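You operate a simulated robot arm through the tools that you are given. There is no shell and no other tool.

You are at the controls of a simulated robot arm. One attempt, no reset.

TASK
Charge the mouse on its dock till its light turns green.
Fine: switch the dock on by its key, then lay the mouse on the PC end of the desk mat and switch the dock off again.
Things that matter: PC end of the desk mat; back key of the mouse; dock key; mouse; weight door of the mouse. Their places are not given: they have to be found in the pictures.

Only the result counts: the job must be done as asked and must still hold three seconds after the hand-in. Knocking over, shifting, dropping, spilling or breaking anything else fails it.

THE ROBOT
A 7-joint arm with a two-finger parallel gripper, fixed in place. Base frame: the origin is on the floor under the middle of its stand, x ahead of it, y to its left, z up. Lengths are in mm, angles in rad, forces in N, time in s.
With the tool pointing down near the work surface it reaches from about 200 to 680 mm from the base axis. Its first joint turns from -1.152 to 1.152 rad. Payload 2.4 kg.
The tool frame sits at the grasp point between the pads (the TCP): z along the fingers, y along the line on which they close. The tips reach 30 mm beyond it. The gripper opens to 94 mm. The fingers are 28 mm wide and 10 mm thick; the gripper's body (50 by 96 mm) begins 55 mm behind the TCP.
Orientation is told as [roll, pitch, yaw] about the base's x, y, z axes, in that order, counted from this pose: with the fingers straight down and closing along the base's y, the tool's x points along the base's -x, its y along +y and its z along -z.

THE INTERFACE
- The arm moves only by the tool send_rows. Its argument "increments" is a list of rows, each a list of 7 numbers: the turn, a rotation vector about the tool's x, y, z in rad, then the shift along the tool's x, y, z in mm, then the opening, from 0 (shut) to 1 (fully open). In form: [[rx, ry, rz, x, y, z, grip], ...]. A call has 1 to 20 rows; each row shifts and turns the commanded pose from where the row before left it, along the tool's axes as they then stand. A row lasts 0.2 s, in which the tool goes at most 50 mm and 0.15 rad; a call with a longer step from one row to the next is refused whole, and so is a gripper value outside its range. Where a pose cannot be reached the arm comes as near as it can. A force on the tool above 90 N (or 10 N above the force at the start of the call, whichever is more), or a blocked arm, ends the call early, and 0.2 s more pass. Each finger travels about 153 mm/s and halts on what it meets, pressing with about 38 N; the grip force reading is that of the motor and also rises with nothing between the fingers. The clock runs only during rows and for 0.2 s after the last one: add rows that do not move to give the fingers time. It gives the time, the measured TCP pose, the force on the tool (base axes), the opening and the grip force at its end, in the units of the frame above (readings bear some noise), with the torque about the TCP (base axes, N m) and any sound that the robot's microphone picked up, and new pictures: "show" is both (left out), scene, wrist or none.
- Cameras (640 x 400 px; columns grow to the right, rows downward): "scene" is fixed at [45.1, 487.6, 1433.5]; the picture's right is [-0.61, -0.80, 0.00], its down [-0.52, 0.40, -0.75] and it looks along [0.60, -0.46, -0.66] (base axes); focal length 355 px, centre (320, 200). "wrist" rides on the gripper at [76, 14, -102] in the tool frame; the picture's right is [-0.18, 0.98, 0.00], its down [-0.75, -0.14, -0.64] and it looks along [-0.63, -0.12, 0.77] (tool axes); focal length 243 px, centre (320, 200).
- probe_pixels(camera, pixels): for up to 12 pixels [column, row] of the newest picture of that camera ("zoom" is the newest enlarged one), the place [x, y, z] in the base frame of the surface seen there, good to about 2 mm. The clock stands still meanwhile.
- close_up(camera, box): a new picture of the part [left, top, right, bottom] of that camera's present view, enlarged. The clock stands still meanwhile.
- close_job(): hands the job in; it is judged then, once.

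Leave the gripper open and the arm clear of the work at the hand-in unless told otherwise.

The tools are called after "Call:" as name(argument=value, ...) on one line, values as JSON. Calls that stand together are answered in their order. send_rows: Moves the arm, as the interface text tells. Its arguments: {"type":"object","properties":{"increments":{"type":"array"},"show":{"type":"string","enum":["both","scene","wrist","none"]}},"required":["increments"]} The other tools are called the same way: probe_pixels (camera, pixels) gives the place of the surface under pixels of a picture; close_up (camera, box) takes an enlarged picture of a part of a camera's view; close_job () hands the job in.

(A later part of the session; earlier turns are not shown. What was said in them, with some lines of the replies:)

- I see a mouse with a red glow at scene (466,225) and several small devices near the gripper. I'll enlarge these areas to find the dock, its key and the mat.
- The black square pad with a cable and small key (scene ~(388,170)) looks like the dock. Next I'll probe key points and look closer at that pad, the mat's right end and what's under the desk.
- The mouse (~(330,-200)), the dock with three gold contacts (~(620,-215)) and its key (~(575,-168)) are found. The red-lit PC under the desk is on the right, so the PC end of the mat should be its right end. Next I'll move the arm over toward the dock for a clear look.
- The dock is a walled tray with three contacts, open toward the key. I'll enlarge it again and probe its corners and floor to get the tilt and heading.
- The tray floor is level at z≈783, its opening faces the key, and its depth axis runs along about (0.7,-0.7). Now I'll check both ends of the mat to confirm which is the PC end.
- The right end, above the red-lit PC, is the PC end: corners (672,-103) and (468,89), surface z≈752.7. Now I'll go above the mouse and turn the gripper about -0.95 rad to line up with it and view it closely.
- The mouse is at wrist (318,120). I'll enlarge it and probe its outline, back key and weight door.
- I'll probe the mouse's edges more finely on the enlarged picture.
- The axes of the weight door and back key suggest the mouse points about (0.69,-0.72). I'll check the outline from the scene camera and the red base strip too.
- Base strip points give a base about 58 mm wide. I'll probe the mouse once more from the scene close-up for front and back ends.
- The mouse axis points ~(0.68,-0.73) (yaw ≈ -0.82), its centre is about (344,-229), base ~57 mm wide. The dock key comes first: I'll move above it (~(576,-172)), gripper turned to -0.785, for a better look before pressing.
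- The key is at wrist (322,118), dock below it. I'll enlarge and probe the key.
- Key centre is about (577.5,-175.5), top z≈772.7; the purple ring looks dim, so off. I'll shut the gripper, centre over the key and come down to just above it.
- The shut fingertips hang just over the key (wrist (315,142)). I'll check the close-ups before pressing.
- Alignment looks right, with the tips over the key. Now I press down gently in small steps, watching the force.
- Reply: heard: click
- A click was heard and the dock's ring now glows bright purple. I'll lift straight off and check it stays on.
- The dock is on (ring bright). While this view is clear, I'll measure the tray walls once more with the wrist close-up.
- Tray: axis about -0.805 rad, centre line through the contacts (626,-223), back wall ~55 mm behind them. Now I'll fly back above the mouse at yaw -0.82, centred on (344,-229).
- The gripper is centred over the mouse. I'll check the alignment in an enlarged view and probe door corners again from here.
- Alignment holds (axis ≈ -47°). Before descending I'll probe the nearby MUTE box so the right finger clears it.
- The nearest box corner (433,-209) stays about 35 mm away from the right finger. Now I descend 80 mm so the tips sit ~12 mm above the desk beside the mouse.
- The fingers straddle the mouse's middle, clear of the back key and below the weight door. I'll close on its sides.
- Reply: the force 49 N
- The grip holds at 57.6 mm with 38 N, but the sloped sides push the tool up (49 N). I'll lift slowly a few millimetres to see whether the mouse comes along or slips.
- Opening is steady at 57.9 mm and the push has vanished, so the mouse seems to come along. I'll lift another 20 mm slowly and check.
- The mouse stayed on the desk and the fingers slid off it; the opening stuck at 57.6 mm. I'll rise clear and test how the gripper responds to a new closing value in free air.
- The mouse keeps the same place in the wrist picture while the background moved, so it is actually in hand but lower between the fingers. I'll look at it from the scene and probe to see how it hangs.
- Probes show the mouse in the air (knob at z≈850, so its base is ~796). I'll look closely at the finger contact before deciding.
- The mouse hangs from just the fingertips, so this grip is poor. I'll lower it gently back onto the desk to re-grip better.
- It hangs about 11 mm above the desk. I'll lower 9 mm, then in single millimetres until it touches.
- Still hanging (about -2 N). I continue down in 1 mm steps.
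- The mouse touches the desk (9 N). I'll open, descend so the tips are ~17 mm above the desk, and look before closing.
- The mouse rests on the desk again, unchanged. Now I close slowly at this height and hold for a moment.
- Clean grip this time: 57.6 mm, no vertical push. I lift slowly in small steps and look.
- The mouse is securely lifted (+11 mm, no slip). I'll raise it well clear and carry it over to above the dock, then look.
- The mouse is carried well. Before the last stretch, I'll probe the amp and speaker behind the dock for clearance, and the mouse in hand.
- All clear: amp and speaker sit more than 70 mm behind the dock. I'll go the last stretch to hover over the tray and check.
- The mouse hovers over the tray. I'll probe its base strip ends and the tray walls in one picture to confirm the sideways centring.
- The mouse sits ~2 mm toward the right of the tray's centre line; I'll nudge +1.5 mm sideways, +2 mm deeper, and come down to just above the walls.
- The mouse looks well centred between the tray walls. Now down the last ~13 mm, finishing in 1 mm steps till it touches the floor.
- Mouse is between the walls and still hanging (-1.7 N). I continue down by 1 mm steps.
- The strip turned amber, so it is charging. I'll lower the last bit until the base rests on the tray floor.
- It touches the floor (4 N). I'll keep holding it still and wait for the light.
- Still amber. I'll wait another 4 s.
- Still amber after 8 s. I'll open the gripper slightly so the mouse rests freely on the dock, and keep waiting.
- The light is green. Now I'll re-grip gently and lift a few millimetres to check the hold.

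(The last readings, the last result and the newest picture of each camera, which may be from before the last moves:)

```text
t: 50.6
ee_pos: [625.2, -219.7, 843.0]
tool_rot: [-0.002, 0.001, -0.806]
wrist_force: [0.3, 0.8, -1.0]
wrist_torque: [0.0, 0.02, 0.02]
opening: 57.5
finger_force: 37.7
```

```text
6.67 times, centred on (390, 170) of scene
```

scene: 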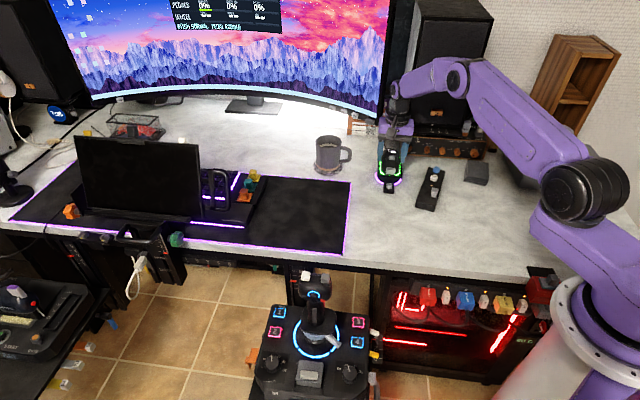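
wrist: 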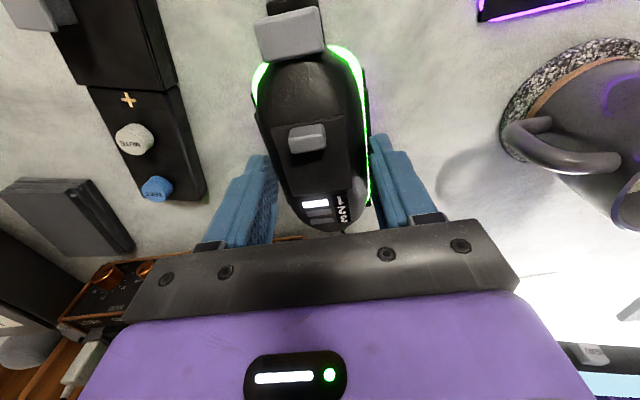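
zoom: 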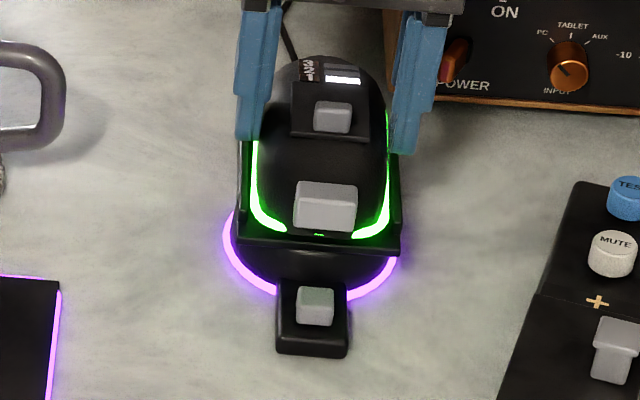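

The mouse is held and still green. I'll lift to a safe height, draw it back from the dock, and carry it over the PC end of the mat (~(617,58)).

Call:
send_rows(increments=[[0, 0, 0, 0, 0, -10, 0.5], [0, 0, 0, 0, 0, -18, 0.5], [0, 0, 0, 0, 0, -12, 0.5], [0, 0, 0, 12, 0, 0, 0.5], [0, 0, 0, 28, 0, 0, 0.5], [0, 0, 0, 28, 0, 0, 0.5], [0, 0, 0, 12, 0, 0, 0.5], [0, 0, 0, 8.9, 13, 0, 0.5], [0, 0, 0, 16.5, 24.2, 0, 0.5], [0, 0, 0, 19, 27.9, 0, 0.5], [0, 0, 0, 19, 27.9, 0, 0.5], [0, 0, 0, 19, 27.9, 0, 0.5], [0, 0, 0, 19, 27.9, 0, 0.5], [0, 0, 0, 16.5, 24.2, 0, 0.5], [0, 0, 0, 8.9, 13, 0, 0.5], [0, 0, 0, 0, 0, 0, 0.5]], show="both")

Call:
close_up(camera="scene", box=[220, 110, 420, 270])

```text
t: 54.0
ee_pos: [617.3, 57.0, 884.3]
tool_rot: [0.0, 0.0, -0.808]
wrist_force: [0.5, 0.0, -2.0]
wrist_torque: [-0.02, -0.03, 0.01]
opening: 57.5
finger_force: 38.3
```

scene: 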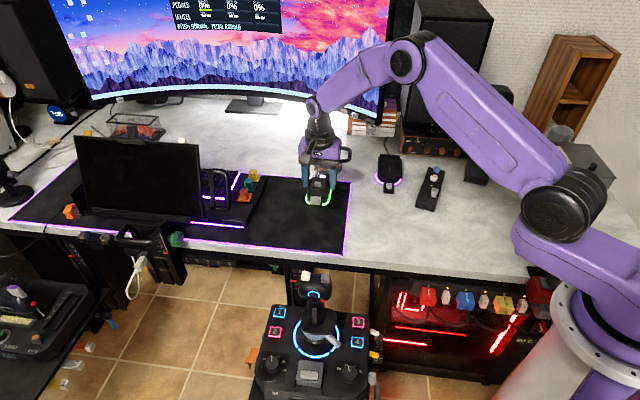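
wrist: 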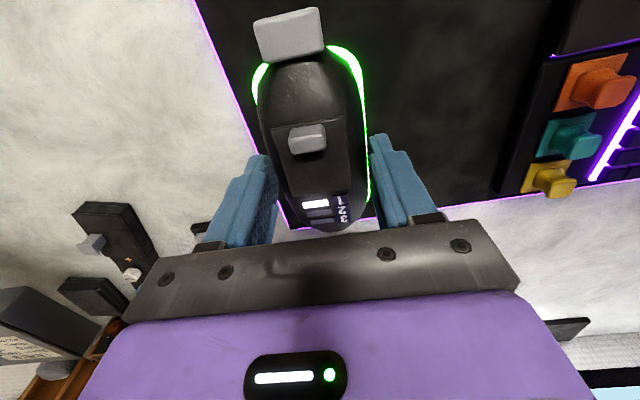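

```text
2.50 times, centred on (320, 190) of scene
```

zoom: 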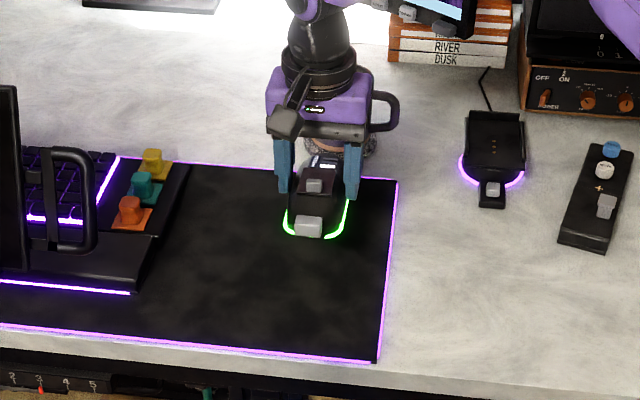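

The green-lit mouse is above the mat's right (PC) end, with nothing near. I'll lower 78 mm, then feel for contact in 1 mm steps.

Call:
send_rows(increments=[[0, 0, 0, 0, 0, 12, 0.5], [0, 0, 0, 0, 0, 20, 0.5], [0, 0, 0, 0, 0, 20, 0.5], [0, 0, 0, 0, 0, 16, 0.5], [0, 0, 0, 0, 0, 8, 0.5], [0, 0, 0, 0, 0, 3, 0.5], [0, 0, 0, 0, 0, 1, 0.5], [0, 0, 0, 0, 0, 0, 0.5]], show="both")

Call:
close_up(camera="scene", box=[270, 140, 370, 270])

```text
t: 55.8
ee_pos: [616.7, 57.7, 804.7]
tool_rot: [0.0, -0.001, -0.808]
wrist_force: [-0.4, 0.3, -1.3]
wrist_torque: [0.0, -0.03, 0.01]
opening: 57.6
finger_force: 37.6
```

scene: 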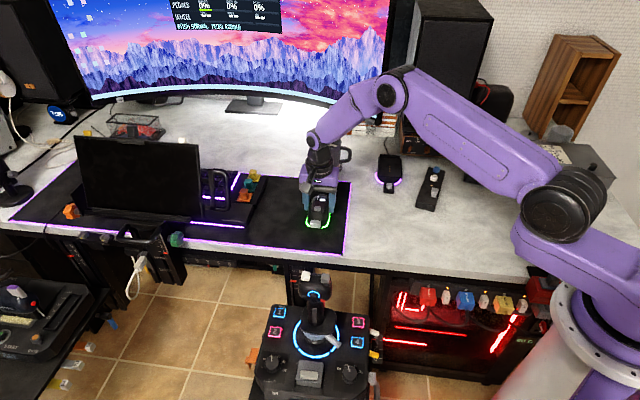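
wrist: 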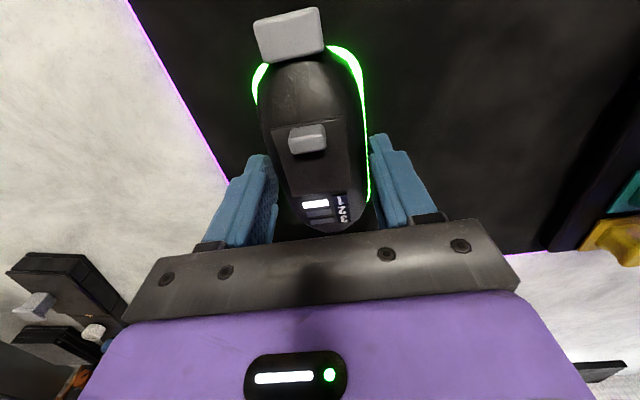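

```text
3.08 times, centred on (320, 205) of scene
```

zoom: 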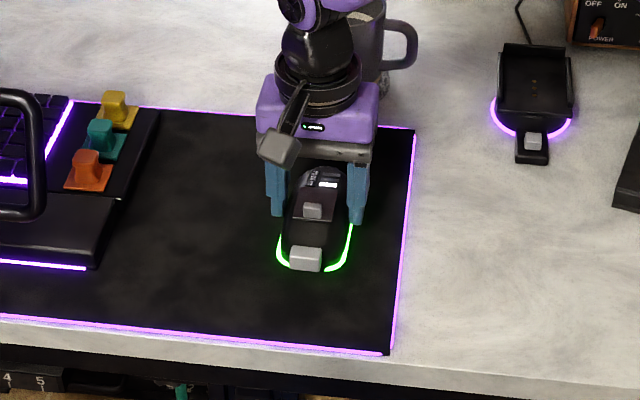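

Well inside the PC end of the mat. About 5 mm to go; I step down by 1 mm till contact.

Call:
send_rows(increments=[[0, 0, 0, 0, 0, 1, 0.5], [0, 0, 0, 0, 0, 1, 0.5], [0, 0, 0, 0, 0, 1, 0.5], [0, 0, 0, 0, 0, 1, 0.5], [0, 0, 0, 0, 0, 0, 0.5]], show="none")

```text
t: 57.0
ee_pos: [616.6, 56.3, 799.7]
tool_rot: [0.001, 0.0, -0.807]
wrist_force: [0.0, 0.7, -1.3]
wrist_torque: [-0.01, -0.05, -0.01]
opening: 57.7
finger_force: 37.8
```

Still hanging (-1.3 N). Two more 1 mm steps.

Call:
send_rows(increments=[[0, 0, 0, 0, 0, 1, 0.5], [0, 0, 0, 0, 0, 0.7, 0.5], [0, 0, 0, 0, 0, 0, 0.5]], show="none")

```text
t: 57.8
ee_pos: [616.1, 57.5, 798.9]
tool_rot: [0.0, -0.002, -0.808]
wrist_force: [-2.9, -0.4, 6.9]
wrist_torque: [0.01, 0.2, 0.0]
opening: 57.7
finger_force: 37.9
```

The mouse rests on the mat (7 N). I'll open the gripper and rise straight up.

Call:
send_rows(increments=[[0, 0, 0, 0, 0, 0, 0.65], [0, 0, 0, 0, 0, 0, 0.75], [0, 0, 0, 0, 0, 0, 0.9], [0, 0, 0, 0, 0, 0, 1], [0, 0, 0, 0, 0, -10, 1], [0, 0, 0, 0, 0, -30, 1], [0, 0, 0, 0, 0, -40, 1], [0, 0, 0, 0, 0, -20, 1], [0, 0, 0, 0, 0, 0, 1]], show="both")

Call:
close_up(camera="scene", box=[270, 140, 370, 270])

```text
t: 59.8
ee_pos: [615.8, 58.0, 897.6]
tool_rot: [0.0, 0.001, -0.807]
wrist_force: [-0.5, -0.2, 0.7]
wrist_torque: [-0.02, -0.02, 0.02]
opening: 93.8
finger_force: 0.1
```

scene: 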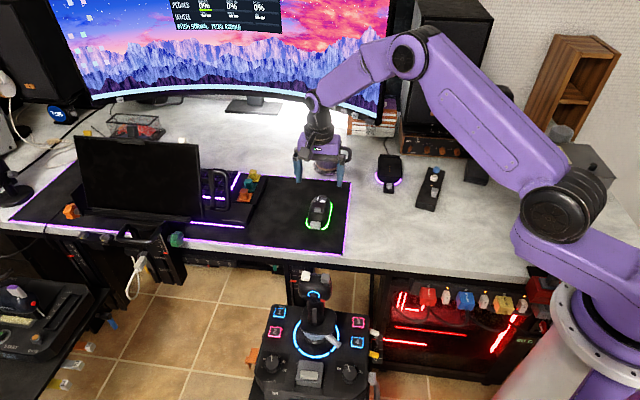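
wrist: 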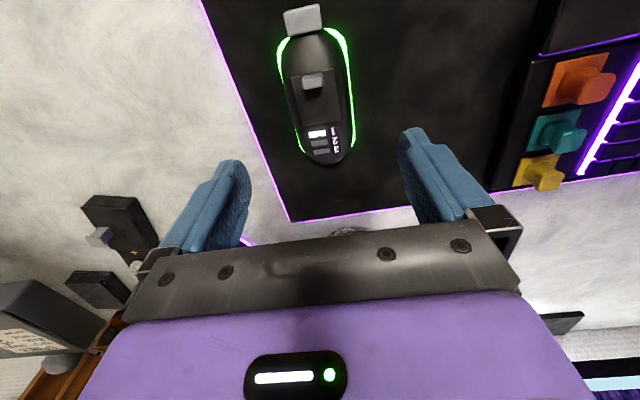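

```text
3.08 times, centred on (320, 205) of scene
```

zoom: 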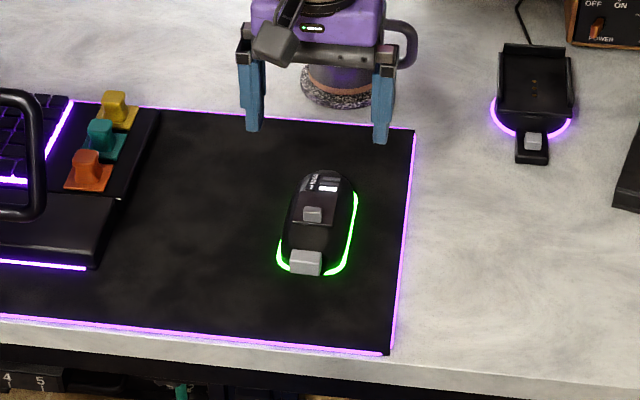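

The mouse lies on the mat with a green light. Now I'll fly back above the dock key and shut the gripper on the way.

Call:
send_rows(increments=[[0, 0, 0, -20.13, -26.79, 2, 1], [0, 0, 0, -20.13, -26.79, 2, 1], [0, 0, 0, -20.13, -26.79, 2, 1], [0, 0, 0, -20.13, -26.79, 2, 1], [0, 0, 0, -20.13, -26.79, 2, 0.5], [0, 0, 0, -20.13, -26.79, 2, 0], [0, 0, 0, -20.13, -26.79, 2, 0], [0, 0, 0, 0, 0, 0, 0], [0, 0, 0, 0, 0, 0, 0]], show="both")

```text
t: 61.8
ee_pos: [578.7, -174.2, 885.1]
tool_rot: [0.0, 0.002, -0.807]
wrist_force: [-0.3, 0.6, 0.6]
wrist_torque: [-0.01, 0.0, 0.0]
opening: 0.0
finger_force: 33.0
```

scene: 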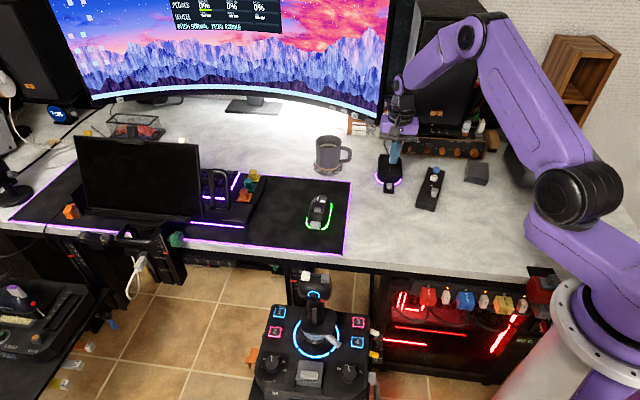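
wrist: 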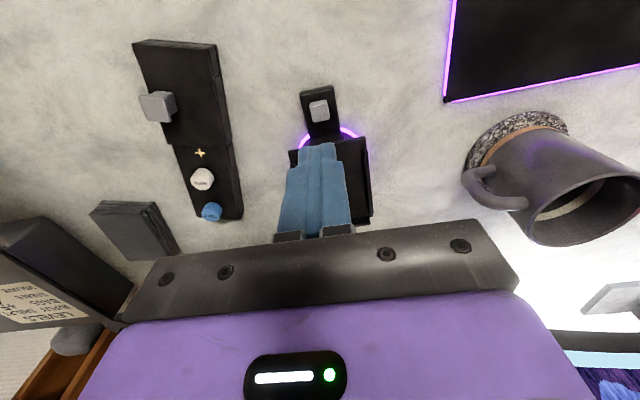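

I'll verify the key's place from here before going down.

Call:
probe_pixels(camera="wrist", pixels=[[314, 106], [326, 105], [314, 118], [327, 117], [320, 112]])

Call:
close_up(camera="wrist", box=[270, 70, 390, 180])

```text
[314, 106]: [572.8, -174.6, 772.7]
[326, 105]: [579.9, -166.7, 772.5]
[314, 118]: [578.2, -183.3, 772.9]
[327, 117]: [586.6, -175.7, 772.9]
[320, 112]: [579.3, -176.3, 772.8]
```

```text
3.64 times, centred on (330, 125) of wrist
```

zoom: 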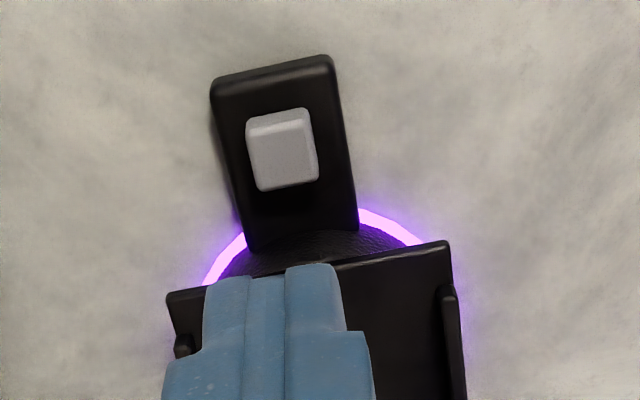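

The key centre (579,-175) is right under the tips. I descend to just above it.

Call:
send_rows(increments=[[0, 0, 0, 0, 0, 25, 0], [0, 0, 0, 0, 0, 25, 0], [0, 0, 0, 0, 0, 18, 0], [0, 0, 0, 0, 0, 7, 0], [0, 0, 0, 0, 0, 0, 0]], show="none")

```text
t: 63.0
ee_pos: [579.4, -174.8, 809.9]
tool_rot: [0.001, 0.002, -0.808]
wrist_force: [0.1, -0.8, -0.4]
wrist_torque: [0.01, 0.0, -0.02]
opening: 0.1
finger_force: 33.1
```

Tips are about 7 mm above the key. I press down as before, the same stroke that clicked earlier.

Call:
send_rows(increments=[[0, 0, 0, 0, 0, 3, 0], [0, 0, 0, 0, 0, 2, 0], [0, 0, 0, 0, 0, 1, 0], [0, 0, 0, 0, 0, 1, 0], [0, 0, 0, 0, 0, 1, 0], [0, 0, 0, 0, 0, 1, 0]], show="scene")

```text
t: 64.4
ee_pos: [578.4, -173.6, 800.5]
tool_rot: [0.001, -0.002, -0.81]
wrist_force: [1.1, -1.4, 2.4]
wrist_torque: [-0.04, 0.05, 0.02]
opening: 0.0
finger_force: 32.9
heard: click
```

scene: 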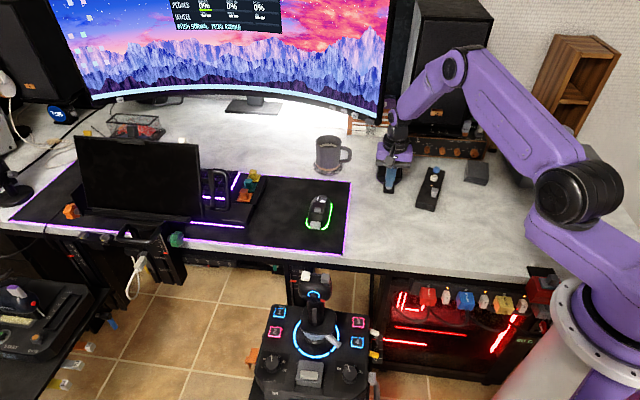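

A click, and the ring's glow is gone. I'll lift straight off, open the gripper and draw back clear of the work.

Call:
send_rows(increments=[[0, 0, 0, 0, 0, -5, 0], [0, 0, 0, 0, 0, -25, 0], [0, 0, 0, 0, 0, -40, 0], [0, 0, 0, 0, 0, -40, 0.5], [0, 0, 0, 0, 0, -30, 1], [0, 0, 0, 40, -20, 0, 1], [0, 0, 0, 40, -20, 0, 1], [0, 0, 0, 40, -20, 0, 1], [0, 0, 0, 0, 0, 0, 1], [0, 0, 0, 0, 0, 0, 1]], show="both")

Call:
close_up(camera="scene", box=[270, 130, 430, 260])

Call:
close_up(camera="scene", box=[365, 150, 415, 200])

```text
t: 66.6
ee_pos: [449.7, -128.6, 939.6]
tool_rot: [0.002, -0.001, -0.806]
wrist_force: [0.1, -0.5, 0.1]
wrist_torque: [-0.02, 0.0, 0.0]
opening: 93.8
finger_force: 0.0
```

scene: 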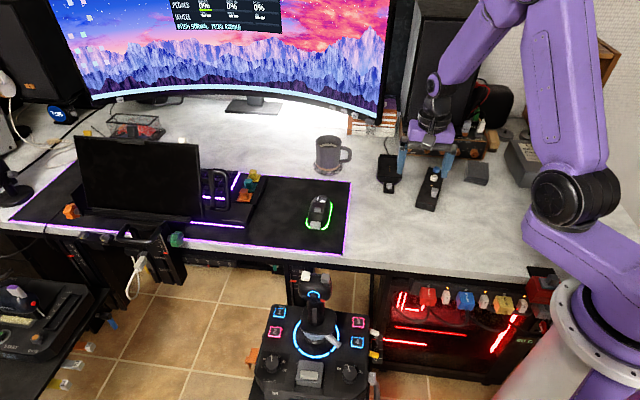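
wrist: 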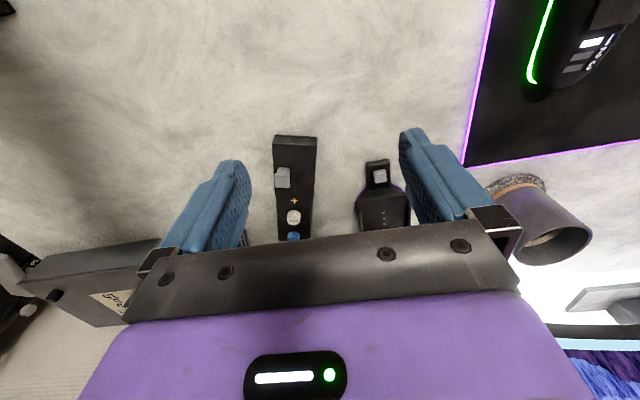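

```text
3.08 times, centred on (350, 195) of scene
```

zoom: 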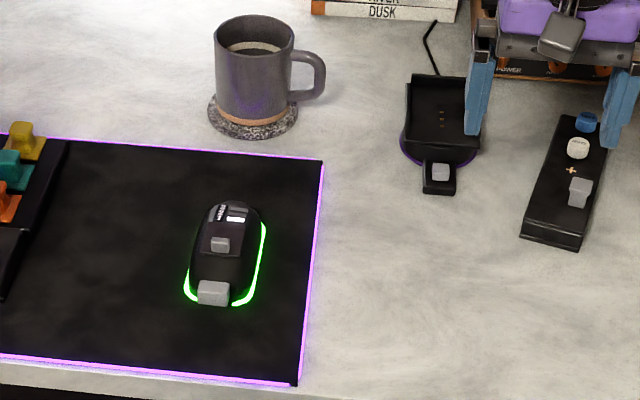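

```text
8.00 times, centred on (390, 175) of scene
```

zoom: 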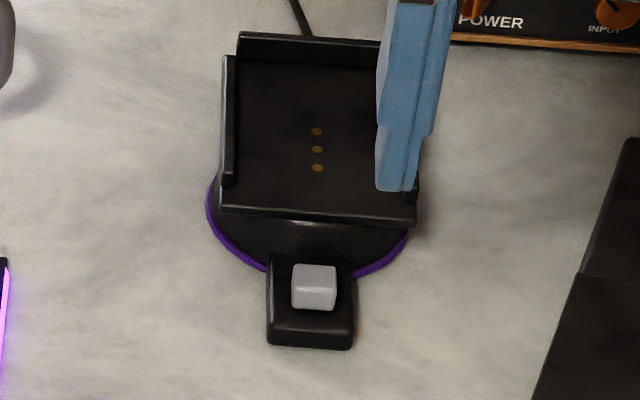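

Everything is as asked: the dock's ring is dark, so it is off. The mouse lies on the PC end of the mat with a green light, and its weight door and back key are unchanged. The dock is in the same place as before, the gripper is open and the arm is well above the desk. I'm handing in the job.

Call:
close_job()

```text
The job is handed in.
```

The mouse is charged and its light is green. It's lying on the PC end of the desk mat, and the dock is switched off again.

- **Dock on:** I pressed the dock key; it clicked and the ring lit up purple.
- **Charging:** On the dock the light went from red to amber. It was still amber after about 8 s, and was green about 4 s later, after I let go of the mouse.
- **Mat:** I took the PC end to be the right end, above the red-lit PC. The mouse sits fully on the mat there, still green.
- **Dock off:** I pressed the key again; it clicked and the ring went dark.

My first grip on the mouse slipped. It was left hanging from the fingertips, so I set it back on the desk and gripped it again before going on. I saw nothing else moved or knocked, and the back key and weight door look unchanged. I handed in with the gripper open and the arm clear of the work. The hand-in was accepted, but I haven't seen how it was judged.
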